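You operate a simulated robot arm through the tools that you are given. There is no shell and no other tool.

Carry out the task below with a simulated two-armed robot. There is one attempt and no reset: what you move stays moved.

TASK
Shut off the cooling water and drain its sight glass empty.
Fine: close the blue and red valve levers, blue before draining; close the yellow one again.

The check looks at the end state, three seconds after you hand in, the way a careful person would. Anything else that was tipped, shoved, dropped, spilled or broken makes it a failure.

THE ROBOT
Two 7-joint arms with fingered hands on one trunk, on a base that drives. Base frame: it is fixed to the floor where the robot stands at the start and does not move with it; the origin is under the middle of the robot, x ahead of it, y to its left, z up. Readings come in mm, rad, newtons and seconds.
The left shoulder is at the start at [70, 149, 985], the right one opposite. With the tool pointing down near the work surface each hand reaches from about 100 to 780 mm from the robot's upright axis, wherever it stands, measured 20 degrees to its own side. Places, roughly: blue valve lever [600, 0, 800]; cooling water panel [700, 0, 700]; green star knob [700, -100, 600]; main switch [2700, 3100, 1000]; red valve lever [600, 0, 700]; yellow valve lever [600, 100, 600]. Payload 3.6 kg a hand.
The TCP of each hand is the grasp point between the finger pads, 25 mm short of the fingertips. In the tool frame z runs along the fingers and y along their closing line. Largest opening 88 mm; the body of the gripper starts 29 mm behind the TCP. The gripper is a hand of 4 fingers: y runs from the thumb to the fingers, the wrist lies at [-13, -97, -162] in the tool frame, and closing takes about 1.5 s.
Orientation is told as [roll, pitch, yaw] about the base's x, y, z axes, in that order, counted from this pose: with the fingers straight down and the wrist toward the robot, the tool's x, y and z point along [0, 1, 0], [1, 0, 0] and [0, 0, -1] of the base frame.

THE INTERFACE
- The arms move only by the tool nudge_tool. It takes "left_moves", "right_moves" or both (then of equal length, played together; a hand with none holds still); each is a list of rows, each a list of 7 numbers: the finger opening in mm, from 0 to 88, then the shift along the tool's x, y, z in units of 40 mm (1.0 is 40 mm), then the turn, a rotation vector about the tool's x, y, z in units of 5 degrees (1.0 is 5 degrees). In form: [[hand, tx, ty, tz, rx, ry, rz], ...]. A call has 1 to 20 rows; each row shifts and turns the commanded pose from where the row before left it, along the tool's axes as they then stand. A call with a number of a shift or a turn outside -1 to 1 is refused whole. A row lasts 0.2 s, in which the tool goes at most 50 mm and 0.15 rad; a call with a longer step from one row to the next is refused whole, and so is a gripper value outside its range. Where a pose cannot be reached the arm comes as near as it can. A force on the tool above 40 N (or 10 N above the force at the start of the call, whichever is more), or a blocked arm, ends the call early, and 0.2 s more pass. The fingers move at their own pace (about 45 mm/s each) and stop on an object; they squeeze with about 25 N. The grip force told is the motor's: it shows also when the fingers shut on nothing. Time passes only in rows, and 0.2 s behind the last, so rows that do not move let the fingers close. The reply holds the time, the measured pose of the TCP, the force on the tool along the base axes, the opening and the grip force, in the units named above and with some noise, with the torque about the TCP (base axes, N m) and any sound that the robot's microphone picked up.
- Cameras (640 x 400 px; columns grow to the right, rows downward): "scene" is now at [143.7, 12.8, 1207]; the picture's right is [0.01, -1.00, 0.00], its down [-0.53, -0.01, -0.85] and it looks along [0.85, 0.01, -0.53] (base axes); focal length 286 px, centre (320, 200). "left" rides on the left gripper at [-64, -83, -98] in its tool frame; the picture's right is [-0.62, -0.37, 0.69], its down [0.71, -0.63, 0.30] and it looks along [0.32, 0.68, 0.65] (tool axes); focal length 265 px, centre (320, 200). "right" rides on the right gripper at [64, -83, -98] in its tool frame; the picture's right is [-0.62, 0.37, -0.69], its down [-0.71, -0.63, 0.30] and it looks along [-0.32, 0.68, 0.65] (tool axes); focal length 265 px, centre (320, 200). There is no depth. A picture from a camera that has moved, and an enlarged one, comes with that camera's place and axes in the base frame and with its lens. The place of the scene camera against the robot may be out by one fixed shift of up to 25 mm in any direction.
- grab_frame(camera): a new picture of that camera. It takes no simulated time.
- raise_lower(by): slides the trunk up (or, below 0, down) by that many mm; the arms and the scene camera ride with it, the base frame stays. It gives what a move gives, with no picture.
- roll_base(legs): drives the robot by 1 to 6 legs, each [ahead, left, turn to the left] in mm, mm and rad, along the robot's own axes; the way and the turn of a leg run together, so that a leg with both is an arc; at most 1500 mm and 3.142 rad a leg. The arms and the cameras ride along, it lands a little off, and it stops where it bumps. It gives what a move gives.
- set_grasp(shape, hand): the hand has 4 fingers and takes this shape, open, in about a second: jaw (thumb against the fingers, like two jaws); tri (thumb and two fingers); tip (a fingertip pinch); poke (one finger out to press); point (the index stretched); flat (the hand flat); cup (the hand cupped); fist (a fist). The gripper value then closes the fingers along that shape, each until it touches; the sizes above hold for jaw. It gives what a move gives, with no picture.
- pan_tilt(pan, tilt): turns the head with the scene camera to pan (to the left, within 1.501 rad either way) and tilt (down, from -0.506 to 1.204), counted from straight ahead of the robot. It gives what a move gives.
- inspect(camera, box): a new picture of the part [left, top, right, bottom] of that camera's present view, enlarged. It takes no simulated time.
- close_job(): hands the job in; it is judged then, once.

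Places have to be worked out from the pictures, the camera data and where the tool is seen. Open the grippers and draw the arms clear of the work before you hand the job in, unless the task says otherwise.

The tools are called after "Request:" as name(argument=value, ...) on one line, values as JSON. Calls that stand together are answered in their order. nudge_tool: Moves the arms, as the interface text tells. Its arguments: {"type":"object","properties":{"left_moves":{"type":"array","items":{"type":"array","items":{"type":"number"}}},"right_moves":{"type":"array","items":{"type":"array","items":{"type":"number"}}}},"required":[]} The other tools are called the same way: raise_lower (by) slides the trunk up or down; set_grasp (shape, hand) gives the hand a shape; roll_base (legs) drives the base; pan_tilt (pan, tilt) turns the head that bears the scene camera; grab_frame (camera) takes a picture; inspect (camera, box) takes an enlarged picture of a part of a camera's view; close_job () hands the job in.

At the start:

```text
clock: 0.0
left_position: [528.4, 188.7, 942.5]
left_tcp_rot: [0.0, -0.001, -0.002]
left_force: [0.4, 0.1, 0.1]
left_ft_torque: [-0.02, 0.01, 0.03]
left_opening: 87.5
left_grasp_force: 0.1
left_shape: jaw
right_position: [490.9, -221.3, 1005.1]
right_tcp_rot: [0.0, 0.0, 0.001]
right_force: [-0.3, 0.0, -0.8]
right_ft_torque: [-0.03, -0.04, 0.0]
right_opening: 87.5
right_grasp_force: 0.1
right_shape: jaw
trunk travel left (down, up): [-475.0, 465.0]
robot x, y, heading: [0.3, -0.8, -0.0]
head pan, tilt: [0.01, 0.559]
```

scene: 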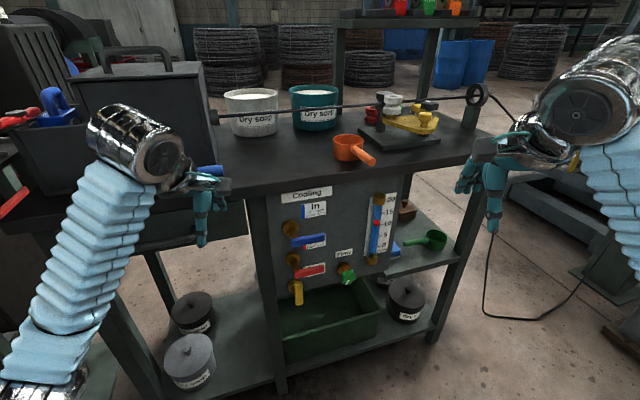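
right: 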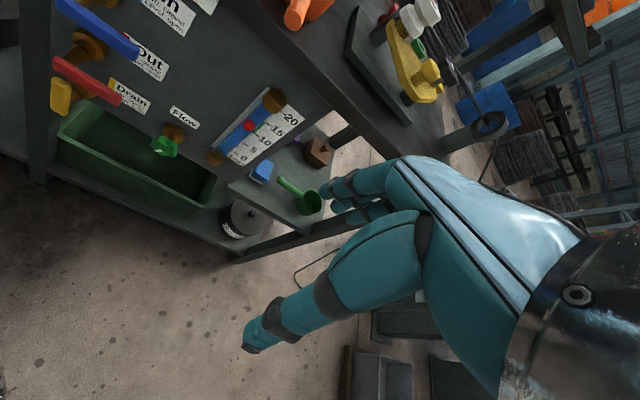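
left: 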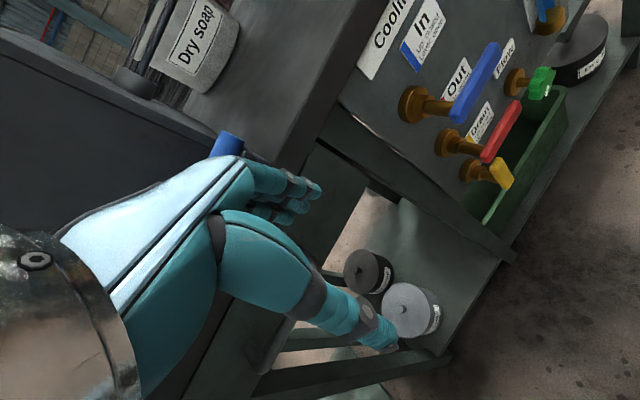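

I see the panel under the bench with blue, red and yellow levers, a green star knob and a sight glass. I'll enlarge the panel to read the labels.

Request:
inspect(camera="scene", box=[260, 170, 420, 320])

Request:
inspect(camera="left", box=[340, 0, 600, 220])

Request:
inspect(camera="right", box=[30, 0, 340, 220])

```text
2.67 times, centred on (340, 245) of scene
camera zoom: at [143.7, 12.8, 1207.0], right [0.01, -1.0, 0.0], down [-0.53, -0.01, -0.85], along [0.85, 0.01, -0.53], focal length 764 px, centre (267, 80)
```

zoom: 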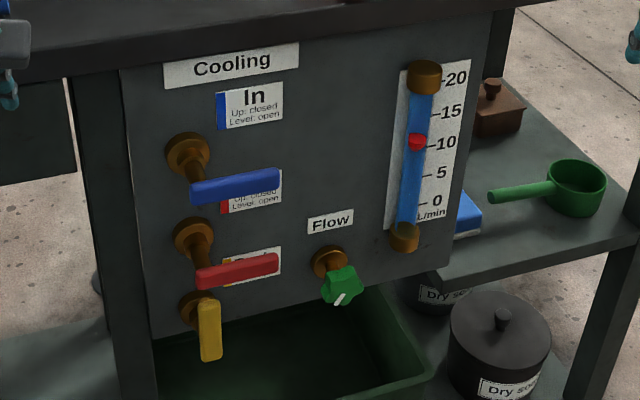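

```text
1.82 times, centred on (470, 110) of left
camera zoom: at [445.7, 124.4, 1041.6], right [-0.37, -0.62, -0.69], down [-0.63, 0.71, -0.3], along [0.68, 0.32, -0.65], focal length 483 px, centre (47, 364)
```

zoom: 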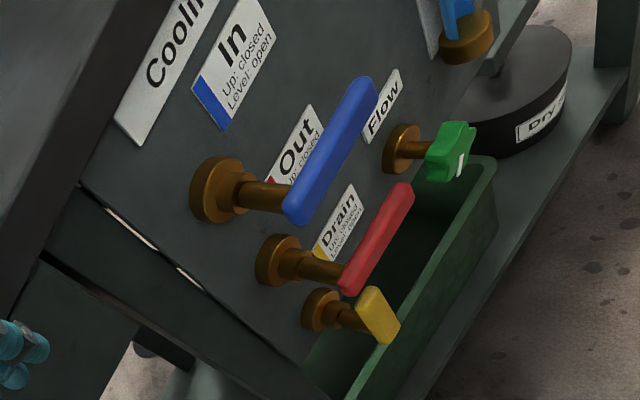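

```text
1.82 times, centred on (185, 110) of right
camera zoom: at [407.9, -158.4, 1103.6], right [0.37, -0.62, 0.69], down [-0.63, -0.71, -0.3], along [0.68, -0.32, -0.65], focal length 483 px, centre (566, 364)
```

zoom: 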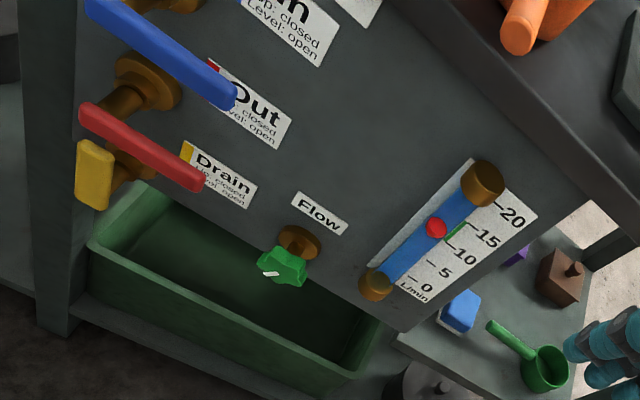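

The labels say "Up: closed, Level: open" for the blue and the "Out" lever; the drain label is harder to read. I zoom in more on it and on the yellow lever.

Request:
inspect(camera="right", box=[60, 60, 180, 135])

Request:
inspect(camera="left", box=[400, 80, 530, 200])

Request:
inspect(camera="scene", box=[280, 210, 360, 310])

```text
5.33 times, centred on (120, 98) of right
camera zoom: at [407.9, -158.4, 1103.6], right [0.37, -0.62, 0.69], down [-0.63, -0.71, -0.3], along [0.68, -0.32, -0.65], focal length 1416 px, centre (1387, 747)
```

zoom: 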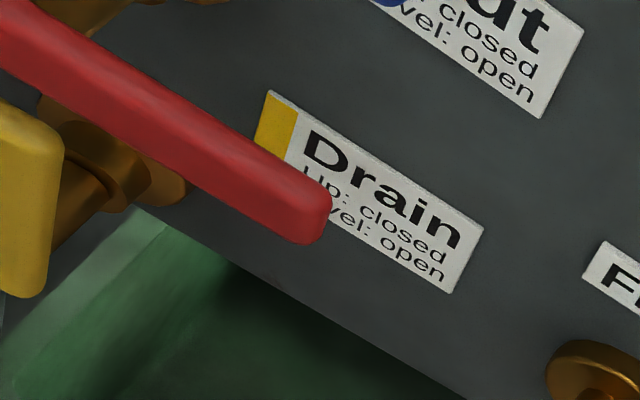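

```text
3.33 times, centred on (465, 140) of left
camera zoom: at [445.7, 124.4, 1041.6], right [-0.37, -0.62, -0.69], down [-0.63, 0.71, -0.3], along [0.68, 0.32, -0.65], focal length 885 px, centre (-163, 400)
```

zoom: 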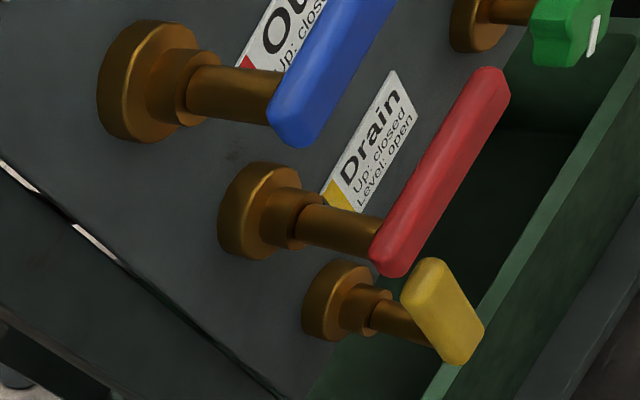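

```text
4.00 times, centred on (320, 260) of scene
camera zoom: at [143.7, 12.8, 1207.0], right [0.01, -1.0, 0.0], down [-0.53, -0.01, -0.85], along [0.85, 0.01, -0.53], focal length 1146 px, centre (320, -40)
```

zoom: 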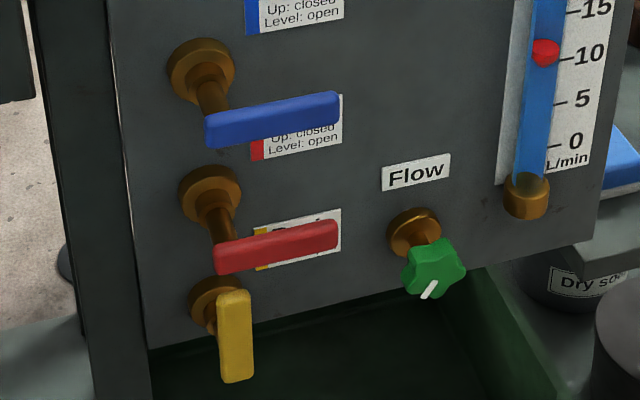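

All three labels read "Up: closed / Level: open": blue and red are level (open), pointing right from a left pivot, and yellow points up (closed). By triangulation blue's tip is near [648, 0, 804], red's near [647, 0, 704], and yellow's top near [624, 57, 677]. Next I check the shape of the hands and the area around the panel.

Request:
inspect(camera="scene", box=[430, 40, 640, 250])

Request:
inspect(camera="scene", box=[100, 100, 300, 260])

Request:
inspect(camera="right", box=[200, 120, 640, 400])

```text
1.90 times, centred on (535, 145) of scene
camera zoom: at [143.7, 12.8, 1207.0], right [0.01, -1.0, 0.0], down [-0.53, -0.01, -0.85], along [0.85, 0.01, -0.53], focal length 546 px, centre (-90, 305)
```

zoom: 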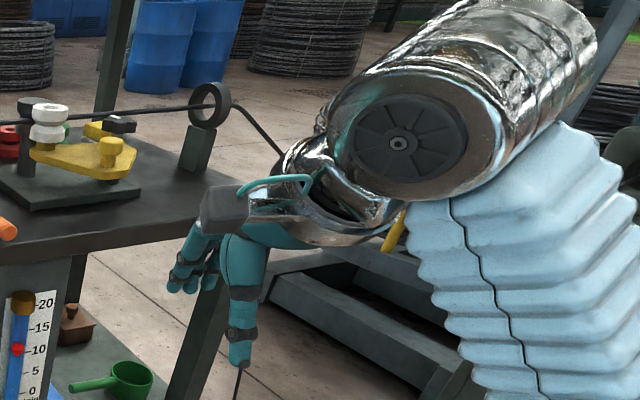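

```text
2.50 times, centred on (200, 180) of scene
camera zoom: at [143.7, 12.8, 1207.0], right [0.01, -1.0, 0.0], down [-0.53, -0.01, -0.85], along [0.85, 0.01, -0.53], focal length 716 px, centre (620, 250)
```

zoom: 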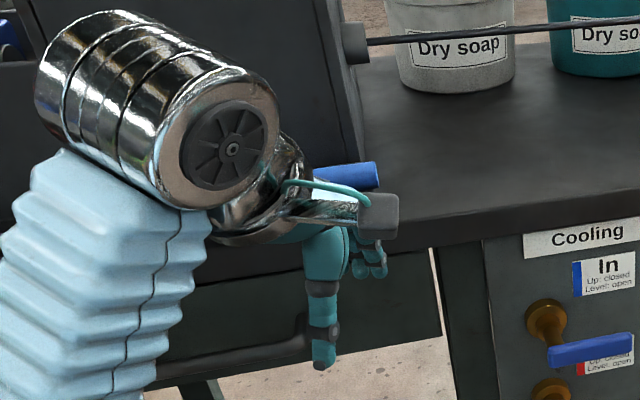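

```text
1.43 times, centred on (420, 260) of right
camera zoom: at [407.9, -158.4, 1103.6], right [0.37, -0.62, 0.69], down [-0.63, -0.71, -0.3], along [0.68, -0.32, -0.65], focal length 379 px, centre (177, 114)
```

zoom: 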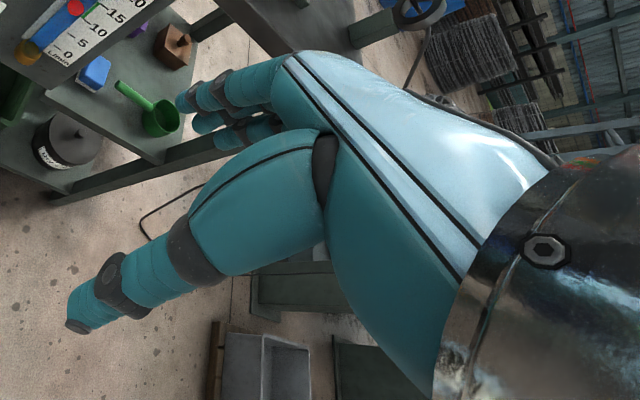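

The left hand suits turning a lever from level to up: pointing forward with the palm down, then rolling so the palm faces right. I retreat the left hand from the bench and lower it before turning it horizontal.

Request:
nudge_tool(left_moves=[[88, 0, -0.9, 0, 0, 0, 0], [88, 0, -0.9, 0, 0, 0, 0], [88, 0, -0.2, 0.8, 0, 0, 0], [88, 0, 0, 0.9, 0, 0, 0], [88, 0, 0, 0.9, 0, 0, 0], [88, 0, 0, 0.9, 0, 0, 0]])

```text
clock: 1.4
left_position: [447.9, 188.2, 802.1]
left_tcp_rot: [-0.002, 0.0, 0.0]
left_force: [-0.7, -1.0, 0.6]
left_ft_torque: [-0.02, -0.03, 0.02]
left_opening: 87.9
left_grasp_force: 0.0
left_shape: jaw
right_position: [491.0, -221.3, 1005.4]
right_tcp_rot: [0.0, 0.001, 0.001]
right_force: [-0.6, 0.0, -0.2]
right_ft_torque: [0.01, -0.01, 0.04]
right_opening: 87.5
right_grasp_force: 0.0
right_shape: jaw
trunk travel left (down, up): [-475.0, 465.0]
robot x, y, heading: [-2.1, -0.9, 0.001]
head pan, tilt: [0.01, 0.559]
```

The left hand is at [448, 188, 802], still pointing down and clear of everything. Now I pitch it up so the fingers point forward.

Request:
nudge_tool(left_moves=[[88, 0, 0, 0, -1, 0, 0], [88, 0, 0, 0, -1, 0, 0], [88, 0, 0, 0, -1, 0, 0], [88, 0, 0, 0, -1, 0, 0], [88, 0, 0, 0, -1, 0, 0], [88, 0, 0, 0, -1, 0, 0], [88, 0, 0, 0, -1, 0, 0], [88, 0, 0, 0, -1, 0, 0], [88, 0, 0, 0, -1, 0, 0], [88, 0, 0, 0, -1, 0, 0], [88, 0, 0, 0, -1, 0, 0], [88, 0, 0, 0, -1, 0, 0], [88, 0, 0, 0, -1, 0, 0], [88, 0, 0, 0, -1, 0, 0], [88, 0, 0, 0, -1, 0, 0], [88, 0, 0, 0, -1, 0, 0], [88, 0, 0, 0, -1, 0, 0], [88, 0, 0, 0, -1, 0, 0]])

```text
clock: 4.9
left_position: [454.9, 179.2, 787.5]
left_tcp_rot: [0.636, -1.354, -0.709]
left_force: [0.4, -1.6, -0.4]
left_ft_torque: [0.02, -0.04, 0.02]
left_opening: 87.7
left_grasp_force: 0.3
left_shape: jaw
left hand out of reach, approached as far as the arm can: row 4, 5, 6
right_position: [491.6, -221.7, 1005.0]
right_tcp_rot: [0.0, -0.001, 0.0]
right_force: [0.1, 0.1, -0.3]
right_ft_torque: [-0.01, -0.02, 0.02]
right_opening: 87.7
right_grasp_force: 0.0
right_shape: jaw
trunk travel left (down, up): [-475.0, 465.0]
robot x, y, heading: [-3.2, 3.3, 0.001]
head pan, tilt: [0.01, 0.559]
stopped in row 17 (left hand): the arm was blocked; the commanded pose is now the measured one
```

The arm got most of the way but came near a joint limit; I look at how it stands now.

Request:
grab_frame(camera="scene")

Request:
grab_frame(camera="left")

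```text
taken
camera scene: at [144.0, 13.0, 1206.9], right [0.01, -1.0, 0.0], down [-0.53, -0.01, -0.85], along [0.85, 0.01, -0.53], focal length 286 px, centre (320, 200)
```

scene: 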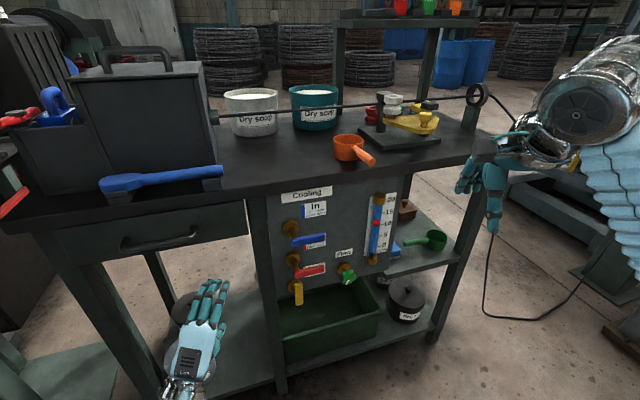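

```text
taken
camera left: at [339.6, 134.1, 715.4], right [0.57, -0.6, -0.56], down [0.26, 0.78, -0.58], along [0.78, 0.19, 0.6], focal length 265 px, centre (320, 200)
```

left: 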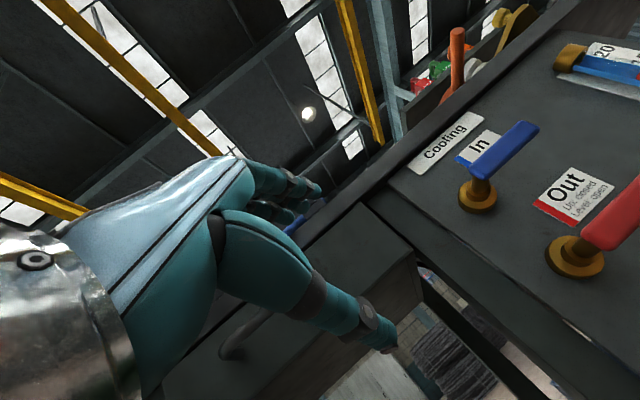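

The tool now points forward, tilted about 10° down. This view lets me triangulate the levers better, so I enlarge it.

Request:
inspect(camera="left", box=[400, 60, 640, 290])

Request:
inspect(camera="scene", box=[150, 170, 350, 390])

```text
1.74 times, centred on (520, 175) of left
camera zoom: at [339.6, 134.1, 715.4], right [0.57, -0.6, -0.56], down [0.26, 0.78, -0.58], along [0.78, 0.19, 0.6], focal length 462 px, centre (-28, 244)
```

zoom: 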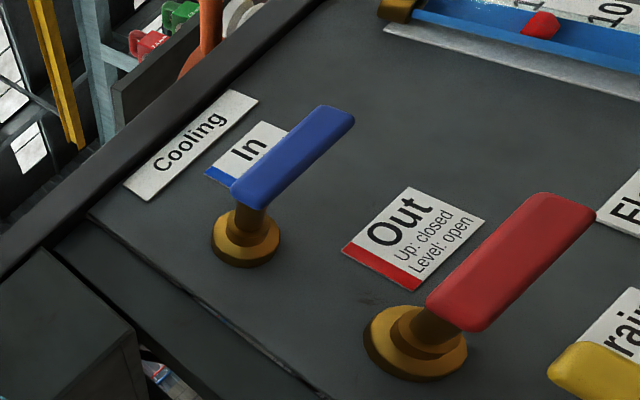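

```text
1.82 times, centred on (250, 280) of scene
camera zoom: at [144.0, 13.0, 1206.9], right [0.01, -1.0, 0.0], down [-0.53, -0.01, -0.85], along [0.85, 0.01, -0.53], focal length 521 px, centre (447, 54)
```

zoom: 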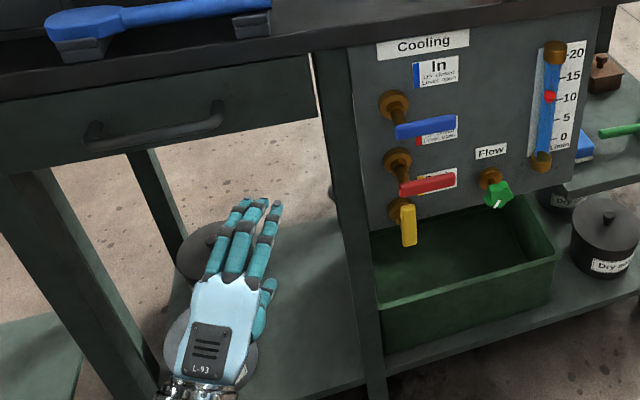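

The yaw of the panel works out to about 13° (right side farther), with the pivots near y≈65, x≈634 and the tips near [648, 0]. I move the left hand in front of the blue lever, still about 100 mm off.

Request:
nudge_tool(left_moves=[[88, -0.75, 0.24, 0.45, 0, 0, 0], [88, -0.75, 0.24, 0.45, 0, 0, 0], [88, -0.75, 0.24, 0.45, 0, 0, 0], [88, -0.75, 0.24, 0.45, 0, 0, 0], [88, -0.75, 0.24, 0.45, 0, 0, 0]])

```text
clock: 5.9
left_position: [503.4, 68.4, 762.5]
left_tcp_rot: [0.948, -1.213, -1.068]
left_force: [-0.5, 0.2, -0.3]
left_ft_torque: [-0.02, 0.02, -0.01]
left_opening: 87.8
left_grasp_force: 0.1
left_shape: jaw
right_position: [491.7, -222.7, 1006.4]
right_tcp_rot: [0.0, -0.001, 0.0]
right_force: [0.0, 0.0, -0.1]
right_ft_torque: [0.03, -0.01, 0.01]
right_opening: 87.7
right_grasp_force: 0.1
right_shape: jaw
trunk travel left (down, up): [-475.0, 465.0]
robot x, y, heading: [2.7, 0.8, 0.003]
head pan, tilt: [0.01, 0.559]
stopped in row 4 (left hand): the arm was blocked; the commanded pose is now the measured one
```

Blocked again at [503, 68, 762]. I tilt the head down to see what the arm is up against.

Request:
pan_tilt(pan=0.35, tilt=1.1)

Request:
grab_frame(camera="scene")

Request:
grab_frame(camera="left")

```text
clock: 6.8
left_position: [503.2, 67.5, 761.6]
left_tcp_rot: [0.943, -1.213, -1.065]
left_force: [0.2, 0.1, -0.2]
left_ft_torque: [0.01, -0.01, -0.01]
left_opening: 87.6
left_grasp_force: 0.0
left_shape: jaw
right_position: [491.6, -222.7, 1005.9]
right_tcp_rot: [-0.001, -0.002, -0.002]
right_force: [0.6, -0.3, 0.1]
right_ft_torque: [0.03, -0.01, -0.01]
right_opening: 87.7
right_grasp_force: 0.1
right_shape: jaw
trunk travel left (down, up): [-475.0, 465.0]
robot x, y, heading: [-0.1, -1.4, 0.007]
head pan, tilt: [0.351, 1.1]
```

```text
taken
camera scene: at [113.7, 33.5, 1164.7], right [0.34, -0.94, 0.0], down [-0.84, -0.31, -0.45], along [0.43, 0.16, -0.89], focal length 286 px, centre (320, 200)
```

scene: 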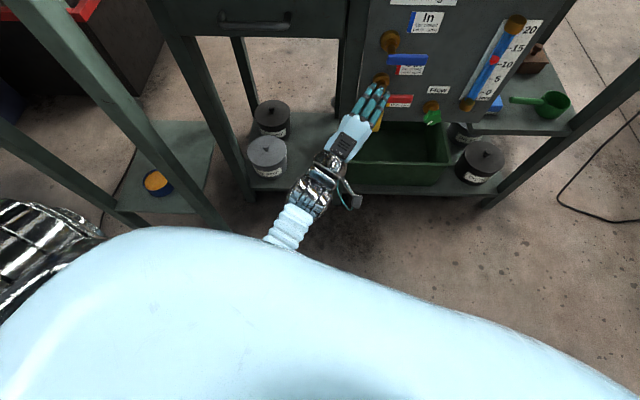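

```text
taken
camera left: at [384.1, 42.2, 686.3], right [0.52, -0.54, -0.66], down [0.29, 0.84, -0.45], along [0.8, 0.04, 0.6], focal length 265 px, centre (320, 200)
```

left: 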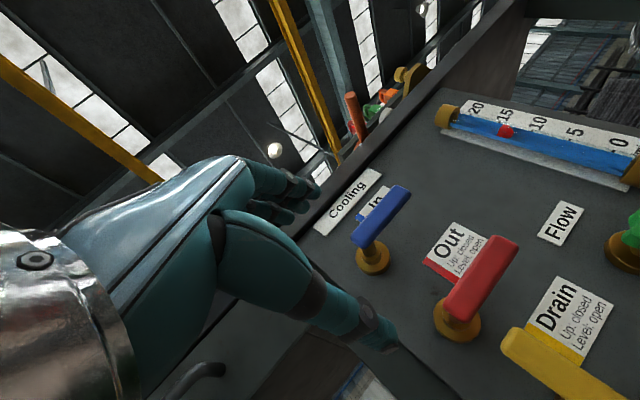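

The forearm is pressed up against the robot's own chest, so the robot stands too close for this pose. I back off, shift right and turn left about 0.22 rad to stand square to the panel with the levers ahead of the left shoulder.

Request:
roll_base(legs=[[-70, 0, 0], [0, -180, 0], [0, 0, 0.22]])

Request:
pan_tilt(pan=0.05, tilt=0.65)

Request:
grab_frame(camera="scene")

```text
clock: 12.6
left_position: [404.6, -0.4, 761.0]
left_tcp_rot: [0.937, -1.212, -0.839]
left_force: [-0.4, 0.1, -0.5]
left_ft_torque: [-0.01, -0.01, 0.0]
left_opening: 87.6
left_grasp_force: 0.1
left_shape: jaw
right_position: [456.6, -285.8, 1004.6]
right_tcp_rot: [-0.001, -0.001, 0.22]
right_force: [-0.5, -0.4, -0.4]
right_ft_torque: [0.0, 0.0, 0.03]
right_opening: 87.8
right_grasp_force: 0.0
right_shape: jaw
trunk travel left (down, up): [-475.0, 465.0]
robot x, y, heading: [-70.9, -176.2, 0.221]
head pan, tilt: [0.351, 1.1]
```

```text
clock: 13.5
left_position: [404.8, -0.3, 761.2]
left_tcp_rot: [0.936, -1.213, -0.841]
left_force: [-0.1, 0.3, -0.6]
left_ft_torque: [0.01, 0.03, -0.01]
left_opening: 87.7
left_grasp_force: 0.1
left_shape: jaw
right_position: [456.8, -284.7, 1004.2]
right_tcp_rot: [-0.001, -0.001, 0.221]
right_force: [0.5, 0.0, -0.1]
right_ft_torque: [0.0, -0.06, 0.03]
right_opening: 87.6
right_grasp_force: 0.1
right_shape: jaw
trunk travel left (down, up): [-475.0, 465.0]
robot x, y, heading: [-70.9, -174.7, 0.226]
head pan, tilt: [0.051, 0.649]
```

```text
taken
camera scene: at [65.0, -129.2, 1198.9], right [0.27, -0.96, 0.0], down [-0.58, -0.16, -0.8], along [0.77, 0.22, -0.61], focal length 286 px, centre (320, 200)
```

scene: 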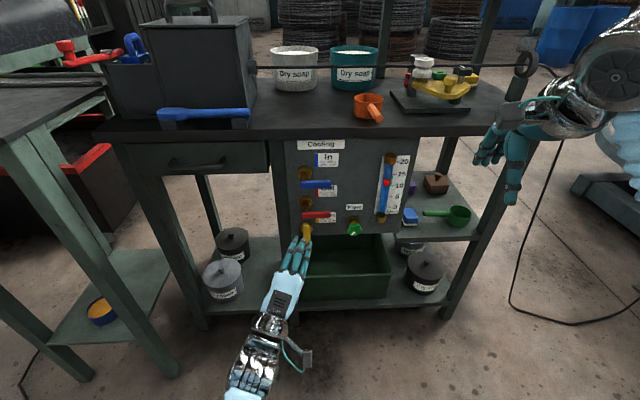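

The robot now stands at about [-71, -175] with heading 0.22, square to the panel. I straighten the hand so it points along the panel's inward normal with the palm down, then advance to about 100 mm in front of the blue lever's tip.

Request:
nudge_tool(left_moves=[[88, 0, 0, 0, -0.55, 0.37, -0.865], [88, 0, 0, 0, -0.55, 0.37, -0.865], [88, 0, 0, 0, -0.55, 0.37, -0.865], [88, 0, 0, 0, -0.55, 0.37, -0.865], [88, -0.24, 0.205, 0.69, 0, 0, 0], [88, -0.24, 0.205, 0.69, 0, 0, 0], [88, -0.24, 0.205, 0.69, 0, 0, 0], [88, -0.24, 0.205, 0.69, 0, 0, 0], [88, -0.24, 0.205, 0.69, 0, 0, 0]])

```text
clock: 14.2
left_position: [387.3, 7.2, 730.7]
left_tcp_rot: [1.196, -1.289, -1.074]
left_force: [-0.3, 0.4, 0.3]
left_ft_torque: [-0.01, -0.04, -0.04]
left_opening: 88.0
left_grasp_force: 0.1
left_shape: jaw
right_position: [456.8, -284.8, 1005.1]
right_tcp_rot: [0.0, -0.001, 0.217]
right_force: [0.3, -0.5, -0.3]
right_ft_torque: [-0.03, 0.02, 0.01]
right_opening: 87.5
right_grasp_force: 0.1
right_shape: jaw
trunk travel left (down, up): [-475.0, 465.0]
robot x, y, heading: [-68.2, -173.8, 0.223]
head pan, tilt: [0.051, 0.649]
stopped in row 3 (left hand): the arm was blocked; the commanded pose is now the measured one
```

Still self-blocked while the arm is folded, so I first extend it forward and up, then straighten it afterwards.

Request:
nudge_tool(left_moves=[[88, 0, 0, 0.9, 0, 0, 0], [88, -0.08, 0.4, 0.6, 0, 0, 0], [88, -0.08, 0.47, 0.6, 0, 0, 0], [88, -0.08, 0.47, 0.6, 0, 0, 0], [88, -0.08, 0.47, 0.6, 0, 0, 0], [88, -0.08, 0.47, 0.2, 0, 0, 0]])

```text
clock: 15.8
left_position: [535.5, 13.7, 771.9]
left_tcp_rot: [1.222, -1.193, -1.086]
left_force: [0.9, 0.3, 0.6]
left_ft_torque: [0.01, 0.01, -0.02]
left_opening: 87.9
left_grasp_force: 0.1
left_shape: jaw
right_position: [456.9, -285.0, 1005.8]
right_tcp_rot: [0.0, 0.001, 0.22]
right_force: [0.2, -0.4, -0.2]
right_ft_torque: [0.02, -0.02, 0.01]
right_opening: 87.7
right_grasp_force: 0.1
right_shape: jaw
trunk travel left (down, up): [-475.0, 465.0]
robot x, y, heading: [-70.1, -174.6, 0.216]
head pan, tilt: [0.051, 0.649]
stopped in row 6 (left hand): the arm was blocked; the commanded pose is now the measured one
```

It moved forward but was blocked when rising; I look at the arm's posture.

Request:
pan_tilt(pan=0.5, tilt=1.2)

Request:
grab_frame(camera="scene")

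Request:
grab_frame(camera="right")

```text
clock: 16.8
left_position: [535.8, 12.8, 772.3]
left_tcp_rot: [1.221, -1.193, -1.083]
left_force: [0.6, -0.2, -0.1]
left_ft_torque: [0.02, 0.01, -0.01]
left_opening: 87.6
left_grasp_force: 0.1
left_shape: jaw
right_position: [456.3, -285.4, 1005.9]
right_tcp_rot: [0.0, 0.0, 0.219]
right_force: [-0.1, -0.5, -0.1]
right_ft_torque: [0.0, 0.01, -0.02]
right_opening: 87.7
right_grasp_force: 0.0
right_shape: jaw
trunk travel left (down, up): [-475.0, 465.0]
robot x, y, heading: [-72.0, -179.2, 0.226]
head pan, tilt: [0.499, 1.201]
```

```text
taken
camera scene: at [23.4, -115.9, 1158.7], right [0.66, -0.75, 0.0], down [-0.7, -0.62, -0.36], along [0.27, 0.24, -0.93], focal length 286 px, centre (320, 200)
```

scene: 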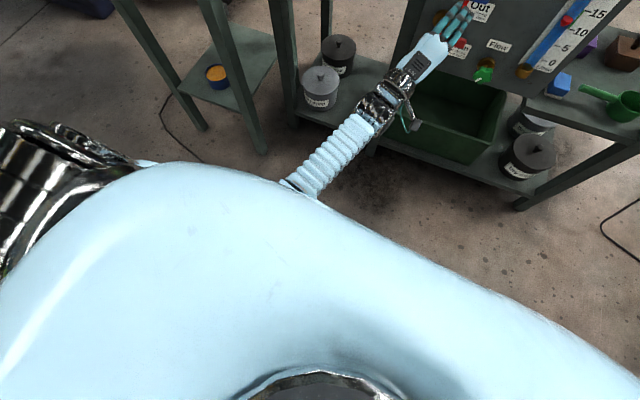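

```text
taken
camera right: at [360.9, -241.3, 1103.5], right [0.49, -0.52, 0.69], down [-0.46, -0.83, -0.3], along [0.74, -0.17, -0.65], focal length 265 px, centre (320, 200)
```

right: 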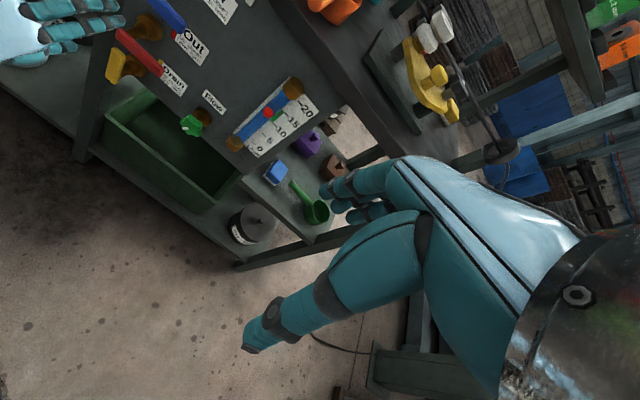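

The elbow is tucked under the chest, which is what blocks it. I back the robot off another 110 mm and lower the trunk, so the left arm can reach forward straighter and at shoulder height.

Request:
roll_base(legs=[[-110, 0, 0]])

Request:
raise_lower(by=-150)

```text
clock: 18.9
left_position: [428.6, -10.0, 771.1]
left_tcp_rot: [1.22, -1.196, -1.083]
left_force: [0.2, 0.3, -0.2]
left_ft_torque: [0.03, -0.01, 0.01]
left_opening: 88.1
left_grasp_force: 0.1
left_shape: jaw
right_position: [349.5, -310.1, 1006.7]
right_tcp_rot: [0.0, 0.0, 0.221]
right_force: [-1.2, 0.1, -0.1]
right_ft_torque: [0.01, -0.02, 0.01]
right_opening: 87.5
right_grasp_force: 0.1
right_shape: jaw
trunk travel left (down, up): [-475.0, 465.0]
robot x, y, heading: [-183.7, -200.2, 0.227]
head pan, tilt: [0.499, 1.201]
```

```text
clock: 20.6
left_position: [426.6, -9.3, 621.5]
left_tcp_rot: [1.218, -1.191, -1.083]
left_force: [1.2, 0.9, -0.1]
left_ft_torque: [0.01, 0.02, -0.01]
left_opening: 87.9
left_grasp_force: 0.0
left_shape: jaw
right_position: [348.1, -309.2, 856.4]
right_tcp_rot: [0.0, -0.001, 0.219]
right_force: [-0.2, 0.1, -1.1]
right_ft_torque: [0.03, -0.02, 0.0]
right_opening: 87.7
right_grasp_force: 0.0
right_shape: jaw
trunk travel left (down, up): [-325.0, 615.0]
robot x, y, heading: [-179.7, -204.2, 0.218]
head pan, tilt: [0.499, 1.201]
```

Now I extend the hand forward and up from the new stance.

Request:
nudge_tool(left_moves=[[88, 0.094, 0.446, 0.569, 0, 0, 0], [88, 0.094, 0.446, 0.569, 0, 0, 0], [88, 0.094, 0.446, 0.569, 0, 0, 0], [88, 0.094, 0.446, 0.569, 0, 0, 0]])

```text
clock: 21.6
left_position: [526.1, 2.9, 677.8]
left_tcp_rot: [1.223, -1.176, -1.079]
left_force: [-0.8, 0.2, 0.7]
left_ft_torque: [0.0, -0.01, -0.03]
left_opening: 87.8
left_grasp_force: 0.0
left_shape: jaw
right_position: [348.9, -310.1, 854.4]
right_tcp_rot: [-0.001, 0.001, 0.22]
right_force: [0.1, 0.0, -0.3]
right_ft_torque: [-0.04, 0.02, -0.02]
right_opening: 88.1
right_grasp_force: 0.1
right_shape: jaw
trunk travel left (down, up): [-325.0, 615.0]
robot x, y, heading: [-183.2, -206.1, 0.223]
head pan, tilt: [0.499, 1.201]
```

No block this time. Now I straighten the hand's orientation (palm down, square to the panel).

Request:
nudge_tool(left_moves=[[88, 0, 0, 0, -0.274, 0.186, -0.864], [88, 0, 0, 0, -0.274, 0.186, -0.864], [88, 0, 0, 0, -0.274, 0.186, -0.864], [88, 0, 0, 0, -0.274, 0.186, -0.864], [88, 0, 0, 0, -0.274, 0.186, -0.864]])

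```text
clock: 22.6
left_position: [521.9, 72.4, 661.0]
left_tcp_rot: [1.443, -1.382, -1.156]
left_force: [0.4, 0.3, -0.6]
left_ft_torque: [0.0, -0.04, -0.02]
left_opening: 87.6
left_grasp_force: 0.0
left_shape: jaw
right_position: [350.2, -308.2, 854.5]
right_tcp_rot: [0.002, 0.001, 0.221]
right_force: [1.0, -0.5, 0.7]
right_ft_torque: [0.0, 0.02, -0.02]
right_opening: 87.9
right_grasp_force: 0.0
right_shape: jaw
trunk travel left (down, up): [-325.0, 615.0]
robot x, y, heading: [-183.0, -202.1, 0.222]
head pan, tilt: [0.499, 1.201]
stopped in row 5 (left hand): the arm was blocked; the commanded pose is now the measured one
```

The hand slid sideways while rotating, so something still limits it. I look at the arm again.

Request:
grab_frame(camera="scene")

Request:
grab_frame(camera="left")

Request:
grab_frame(camera="right")

```text
taken
camera scene: at [-87.3, -140.9, 1008.7], right [0.66, -0.75, 0.0], down [-0.7, -0.62, -0.36], along [0.27, 0.24, -0.93], focal length 286 px, centre (320, 200)
```

scene: 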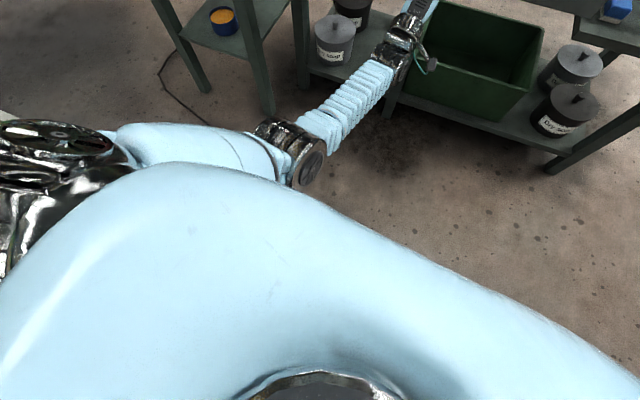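

```text
taken
camera left: at [438.8, -1.9, 570.1], right [0.81, -0.32, -0.49], down [0.05, 0.87, -0.49], along [0.59, 0.38, 0.72], focal length 265 px, centre (320, 200)
```

left: 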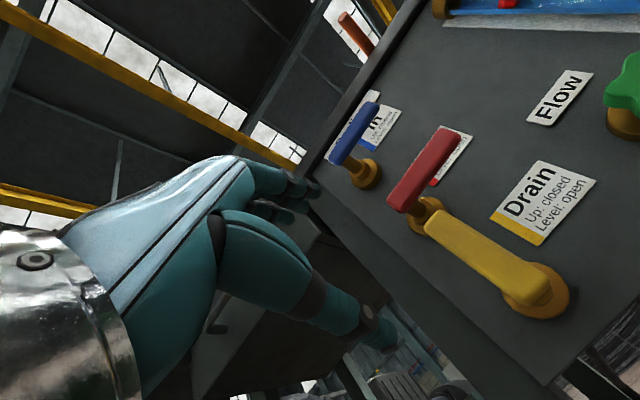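

```text
taken
camera right: at [253.5, -265.4, 953.6], right [0.49, -0.52, 0.69], down [-0.46, -0.83, -0.3], along [0.74, -0.17, -0.65], focal length 265 px, centre (320, 200)
```

right: 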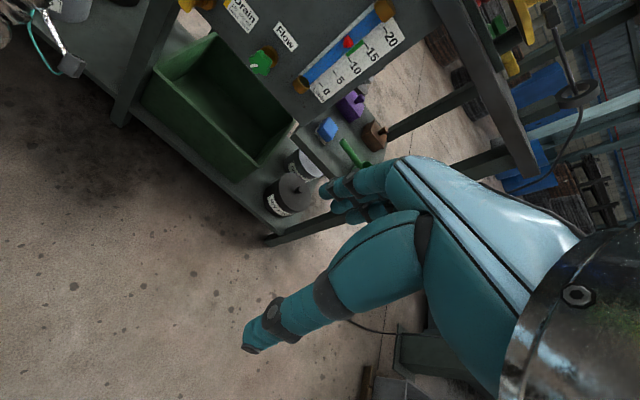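

Now I see it: the upper arm lies against the chest. I want the robot turned about 20° to the right so the left arm reaches outward; first I check for free floor on both sides and behind.

Request:
pan_tilt(pan=1.5, tilt=0.7)

Request:
grab_frame(camera="scene")

Request:
pan_tilt(pan=-1.5, tilt=0.7)

Request:
grab_frame(camera="scene")

```text
clock: 23.9
left_position: [520.7, 72.2, 661.0]
left_tcp_rot: [1.434, -1.383, -1.148]
left_force: [-0.7, 0.2, 1.0]
left_ft_torque: [-0.03, 0.01, -0.04]
left_opening: 87.9
left_grasp_force: 0.1
left_shape: jaw
right_position: [347.7, -309.2, 856.4]
right_tcp_rot: [0.001, 0.0, 0.22]
right_force: [0.3, 0.4, -0.5]
right_ft_torque: [0.01, -0.01, 0.02]
right_opening: 87.7
right_grasp_force: 0.0
right_shape: jaw
trunk travel left (down, up): [-325.0, 615.0]
robot x, y, heading: [-183.1, -200.5, 0.223]
head pan, tilt: [1.499, 0.7]
```

```text
taken
camera scene: at [-141.9, -94.0, 1044.6], right [0.99, 0.15, 0.0], down [0.1, -0.64, -0.76], along [-0.12, 0.76, -0.64], focal length 286 px, centre (320, 200)
```

scene: 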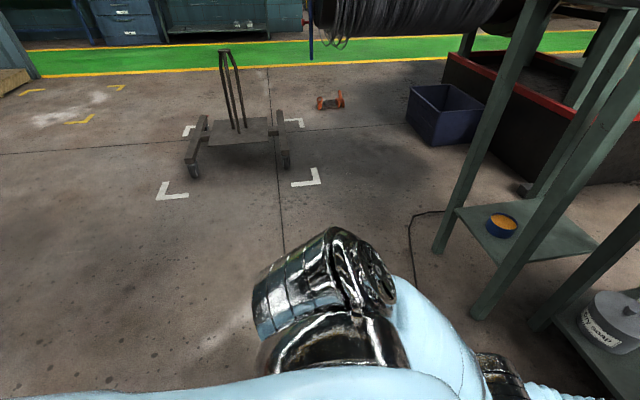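

```text
clock: 26.5
left_position: [521.1, 70.1, 661.1]
left_tcp_rot: [1.435, -1.385, -1.147]
left_force: [0.5, 0.5, 0.5]
left_ft_torque: [0.01, 0.04, 0.02]
left_opening: 87.6
left_grasp_force: 0.1
left_shape: jaw
right_position: [349.4, -309.3, 856.6]
right_tcp_rot: [0.001, 0.0, 0.219]
right_force: [-0.3, -0.8, 1.4]
right_ft_torque: [0.02, 0.0, 0.01]
right_opening: 87.7
right_grasp_force: 0.1
right_shape: jaw
trunk travel left (down, up): [-325.0, 615.0]
robot x, y, heading: [-182.2, -203.1, 0.22]
head pan, tilt: [-1.499, 0.7]
```

```text
taken
camera scene: at [-104.4, -259.2, 1044.7], right [-0.96, -0.29, 0.0], down [-0.19, 0.62, -0.76], along [0.22, -0.73, -0.64], focal length 286 px, centre (320, 200)
```

scene: 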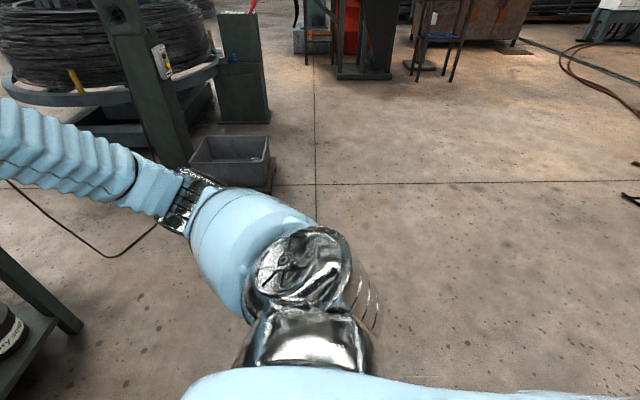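

The floor behind and to both sides is free. I back off 120 mm and turn right 0.34 rad.

Request:
roll_base(legs=[[-120, 0, 0], [0, 0, -0.34]])

Request:
pan_tilt(pan=0.5, tilt=0.9)

Request:
grab_frame(camera="scene")

```text
clock: 31.1
left_position: [454.8, -206.7, 659.0]
left_tcp_rot: [1.432, -1.384, -1.486]
left_force: [-0.4, 0.1, -0.1]
left_ft_torque: [0.0, 0.02, 0.03]
left_opening: 87.8
left_grasp_force: 0.0
left_shape: jaw
right_position: [165.7, -506.8, 856.3]
right_tcp_rot: [0.0, -0.002, -0.123]
right_force: [-0.3, -0.8, 0.9]
right_ft_torque: [-0.01, -0.02, -0.03]
right_opening: 87.8
right_grasp_force: 0.1
right_shape: jaw
trunk travel left (down, up): [-325.0, 615.0]
robot x, y, heading: [-298.8, -226.7, -0.123]
head pan, tilt: [-1.499, 0.7]
```

```text
clock: 33.0
left_position: [455.0, -206.6, 660.7]
left_tcp_rot: [1.43, -1.383, -1.487]
left_force: [-0.8, -0.1, 0.1]
left_ft_torque: [-0.01, -0.05, -0.01]
left_opening: 87.8
left_grasp_force: 0.0
left_shape: jaw
right_position: [165.1, -506.7, 855.5]
right_tcp_rot: [0.0, 0.0, -0.123]
right_force: [0.8, -0.1, -0.8]
right_ft_torque: [-0.05, -0.01, 0.0]
right_opening: 87.4
right_grasp_force: 0.1
right_shape: jaw
trunk travel left (down, up): [-325.0, 615.0]
robot x, y, heading: [-301.5, -227.6, -0.12]
head pan, tilt: [0.499, 0.901]
```

```text
taken
camera scene: at [-174.9, -193.7, 1028.5], right [0.37, -0.93, 0.0], down [-0.73, -0.29, -0.62], along [0.58, 0.23, -0.78], focal length 286 px, centre (320, 200)
```

scene: 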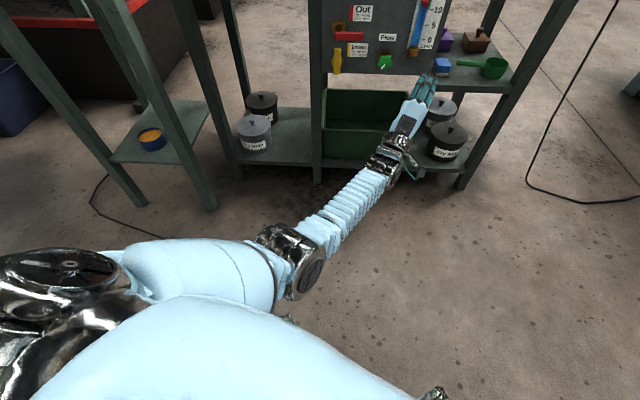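

Now the hand has free space on the left. I swing it left, up and slightly back while yawing it toward the panel's normal, so that the elbow comes outward.

Request:
nudge_tool(left_moves=[[88, 0.84, 0.375, -0.32, 0, 0.4, -0.27], [88, 0.84, 0.375, -0.32, 0, 0.4, -0.27], [88, 0.84, 0.375, -0.32, 0, 0.4, -0.27], [88, 0.84, 0.375, -0.32, 0, 0.4, -0.27], [88, 0.84, 0.375, -0.32, 0, 0.4, -0.27], [88, 0.84, 0.375, -0.32, 0, 0.4, -0.27], [88, 0.84, 0.375, -0.32, 0, 0.4, -0.27], [88, 0.84, 0.375, -0.32, 0, 0.4, -0.27]])

Request:
grab_frame(camera="scene")

```text
clock: 34.8
left_position: [334.1, 38.3, 807.7]
left_tcp_rot: [-1.15, -1.57, 1.374]
left_force: [0.3, 0.2, 0.2]
left_ft_torque: [-0.03, -0.01, 0.03]
left_opening: 88.1
left_grasp_force: 0.1
left_shape: jaw
right_position: [165.2, -507.5, 856.0]
right_tcp_rot: [0.001, -0.003, -0.121]
right_force: [0.6, 0.0, -0.6]
right_ft_torque: [0.01, 0.04, 0.01]
right_opening: 87.7
right_grasp_force: 0.0
right_shape: jaw
trunk travel left (down, up): [-325.0, 615.0]
robot x, y, heading: [-297.5, -228.4, -0.12]
head pan, tilt: [0.499, 0.901]
```

```text
taken
camera scene: at [-175.2, -193.6, 1028.5], right [0.37, -0.93, 0.0], down [-0.73, -0.29, -0.62], along [0.58, 0.23, -0.78], focal length 286 px, centre (320, 200)
```

scene: 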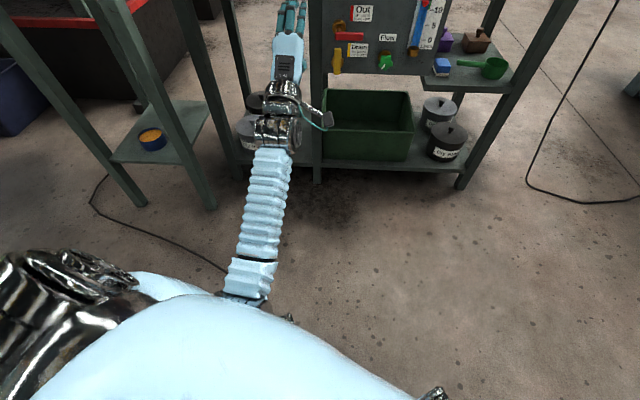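

The orientation is now exactly square (tool z ≈ [0.975, 0.222, 0], tool y up) with no blocking. I test the full 90° roll here in free space before working on the lever.

Request:
nudge_tool(left_moves=[[88, 0, 0, 0, 0, 0, -1], [88, 0, 0, 0, 0, 0, -1], [88, 0, 0, 0, 0, 0, -1], [88, 0, 0, 0, 0, 0, -1], [88, 0, 0, 0, 0, 0, -1], [88, 0, 0, 0, 0, 0, -1], [88, 0, 0, 0, 0, 0, -1], [88, 0, 0, 0, 0, 0, -1], [88, 0, 0, 0, 0, 0, -1], [88, 0, 0, 0, 0, 0, -1], [88, 0, 0, 0, 0, 0, -1], [88, 0, 0, 0, 0, 0, -1], [88, 0, 0, 0, 0, 0, -1], [88, 0, 0, 0, 0, 0, -1], [88, 0, 0, 0, 0, 0, -1], [88, 0, 0, 0, 0, 0, -1], [88, 0, 0, 0, 0, 0, -1], [88, 0, 0, 0, 0, 0, -1]])

Request:
grab_frame(camera="scene")

```text
clock: 35.7
left_position: [333.6, 64.7, 820.5]
left_tcp_rot: [-1.95, -1.454, 2.209]
left_force: [0.4, 0.2, -0.1]
left_ft_torque: [-0.03, 0.02, -0.01]
left_opening: 87.8
left_grasp_force: 0.1
left_shape: jaw
right_position: [166.2, -507.1, 856.4]
right_tcp_rot: [0.0, -0.002, -0.122]
right_force: [-0.1, -0.5, -0.6]
right_ft_torque: [0.05, -0.04, 0.02]
right_opening: 87.6
right_grasp_force: 0.0
right_shape: jaw
trunk travel left (down, up): [-325.0, 615.0]
robot x, y, heading: [-300.3, -227.4, -0.12]
head pan, tilt: [0.499, 0.901]
stopped in row 4 (left hand): the arm was blocked; the commanded pose is now the measured one
```

```text
taken
camera scene: at [-174.9, -193.4, 1028.5], right [0.37, -0.93, 0.0], down [-0.73, -0.29, -0.62], along [0.58, 0.23, -0.78], focal length 286 px, centre (320, 200)
```

scene: 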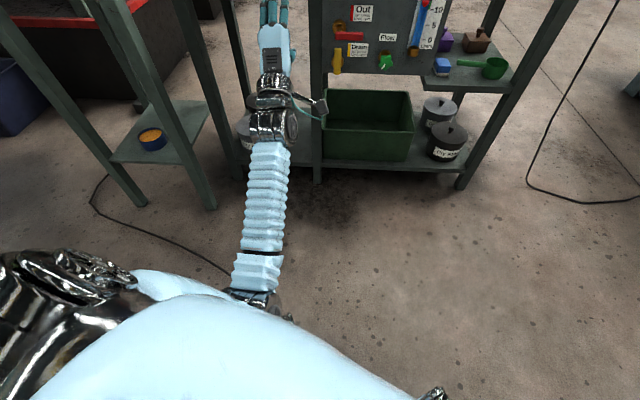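

Rolling is blocked at about 15°, but I don't need to roll: a single stretched finger can push the lever round with the hand's orientation fixed. I roll back and set the left hand to the poke shape.

Request:
nudge_tool(left_moves=[[88, 0, 0, 0, 0, 0, 1], [88, 0, 0, 0, 0, 0, 1], [88, 0, 0, 0, 0, 0, 1]])

Request:
set_grasp(shape="poke", hand="left")

Request:
grab_frame(camera="left")

Request:
grab_frame(camera="scene")

```text
clock: 36.5
left_position: [334.9, 64.6, 821.2]
left_tcp_rot: [1.833, -1.414, -1.567]
left_force: [0.1, 0.2, -0.2]
left_ft_torque: [0.03, 0.02, 0.01]
left_opening: 87.8
left_grasp_force: 0.1
left_shape: jaw
right_position: [164.3, -506.3, 855.7]
right_tcp_rot: [-0.001, -0.002, -0.123]
right_force: [-0.4, -0.9, -0.2]
right_ft_torque: [0.0, 0.02, 0.02]
right_opening: 88.0
right_grasp_force: 0.1
right_shape: jaw
trunk travel left (down, up): [-325.0, 615.0]
robot x, y, heading: [-298.4, -223.9, -0.122]
head pan, tilt: [0.499, 0.901]
```

```text
clock: 37.4
left_position: [334.3, 63.7, 820.1]
left_tcp_rot: [1.836, -1.414, -1.573]
left_force: [0.0, -0.3, 0.8]
left_ft_torque: [-0.02, 0.0, 0.01]
left_opening: 0.1
left_grasp_force: 0.1
left_shape: poke
right_position: [165.7, -508.2, 855.0]
right_tcp_rot: [0.0, 0.0, -0.122]
right_force: [0.2, 0.4, 0.5]
right_ft_torque: [0.01, -0.02, 0.01]
right_opening: 87.5
right_grasp_force: 0.1
right_shape: jaw
trunk travel left (down, up): [-325.0, 615.0]
robot x, y, heading: [-300.7, -231.1, -0.117]
head pan, tilt: [0.499, 0.901]
```

```text
taken
camera left: at [255.8, -9.3, 724.5], right [0.83, -0.36, -0.43], down [0.11, 0.86, -0.5], along [0.55, 0.37, 0.75], focal length 265 px, centre (320, 200)
```

left: 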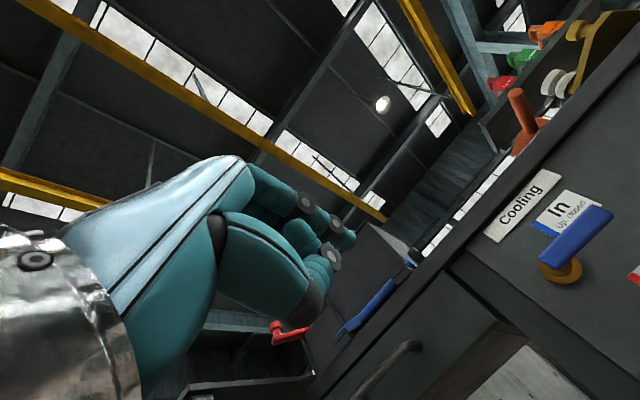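

```text
taken
camera scene: at [-174.9, -193.7, 1028.5], right [0.37, -0.93, 0.0], down [-0.73, -0.29, -0.62], along [0.58, 0.23, -0.78], focal length 286 px, centre (320, 200)
```

scene: 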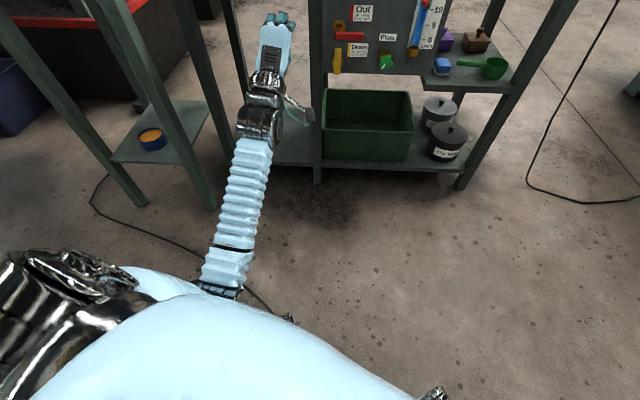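

I enlarge the hand to see which finger sticks out in poke.

Request:
inspect(camera="scene", box=[220, 0, 330, 90])

Request:
inspect(camera="left", box=[180, 130, 420, 350])

```text
4.44 times, centred on (275, 45) of scene
camera zoom: at [-174.9, -193.7, 1028.5], right [0.37, -0.93, 0.0], down [-0.73, -0.29, -0.62], along [0.58, 0.23, -0.78], focal length 1273 px, centre (520, 889)
```

zoom: 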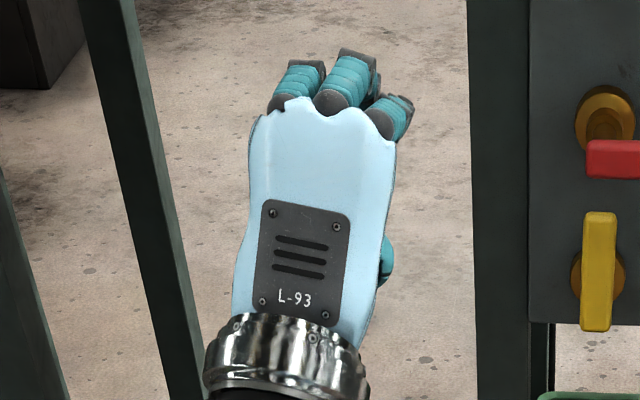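

```text
1.82 times, centred on (300, 240) of left
camera zoom: at [255.8, -9.3, 724.5], right [0.83, -0.36, -0.43], down [0.11, 0.86, -0.5], along [0.55, 0.37, 0.75], focal length 483 px, centre (356, 127)
```

zoom: 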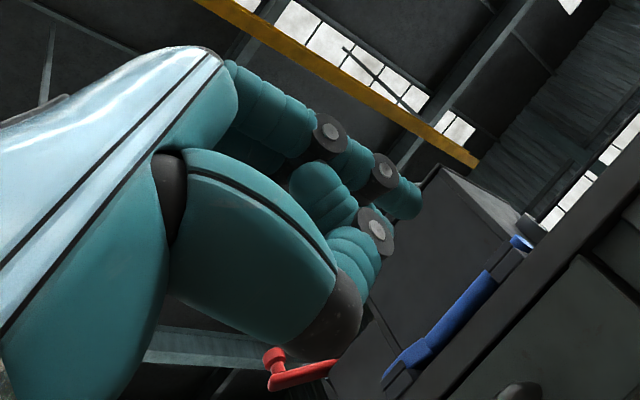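

The index looks only half stretched, with an opening reading of 0.1. I play a few still rows at value 88 to see whether the shape opens.

Request:
nudge_tool(left_moves=[[88, 0, 0, 0, 0, 0, 0], [88, 0, 0, 0, 0, 0, 0], [88, 0, 0, 0, 0, 0, 0], [88, 0, 0, 0, 0, 0, 0], [88, 0, 0, 0, 0, 0, 0]])

Request:
inspect(camera="left", box=[180, 130, 420, 350])

Request:
inspect(camera="scene", box=[220, 0, 330, 90])

```text
clock: 38.6
left_position: [332.6, 64.4, 820.3]
left_tcp_rot: [1.833, -1.412, -1.572]
left_force: [0.7, -0.7, -0.8]
left_ft_torque: [-0.02, 0.0, -0.02]
left_opening: 0.0
left_grasp_force: 0.1
left_shape: poke
right_position: [166.7, -505.9, 856.8]
right_tcp_rot: [-0.001, -0.001, -0.123]
right_force: [-0.8, -0.2, 0.3]
right_ft_torque: [0.0, -0.01, -0.03]
right_opening: 87.7
right_grasp_force: 0.1
right_shape: jaw
trunk travel left (down, up): [-325.0, 615.0]
robot x, y, heading: [-299.3, -227.7, -0.12]
head pan, tilt: [0.499, 0.901]
```

```text
1.82 times, centred on (300, 240) of left
camera zoom: at [255.8, -9.2, 724.4], right [0.83, -0.36, -0.43], down [0.11, 0.86, -0.5], along [0.55, 0.37, 0.75], focal length 483 px, centre (356, 127)
```

zoom: 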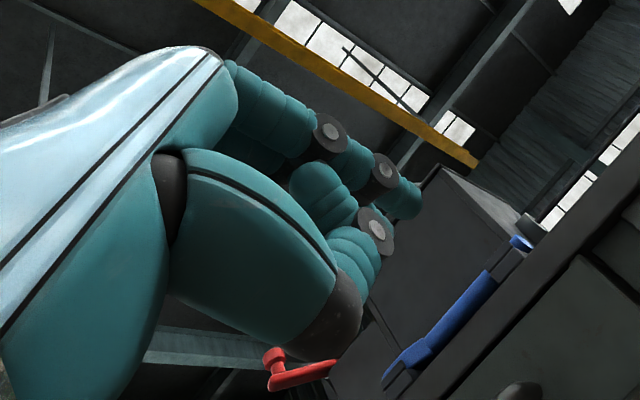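

```text
4.44 times, centred on (275, 45) of scene
camera zoom: at [-174.9, -193.6, 1028.5], right [0.37, -0.93, 0.0], down [-0.73, -0.29, -0.62], along [0.58, 0.23, -0.78], focal length 1273 px, centre (520, 889)
```

zoom: 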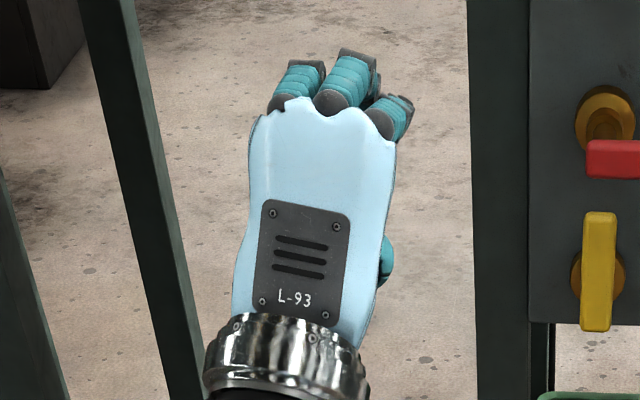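

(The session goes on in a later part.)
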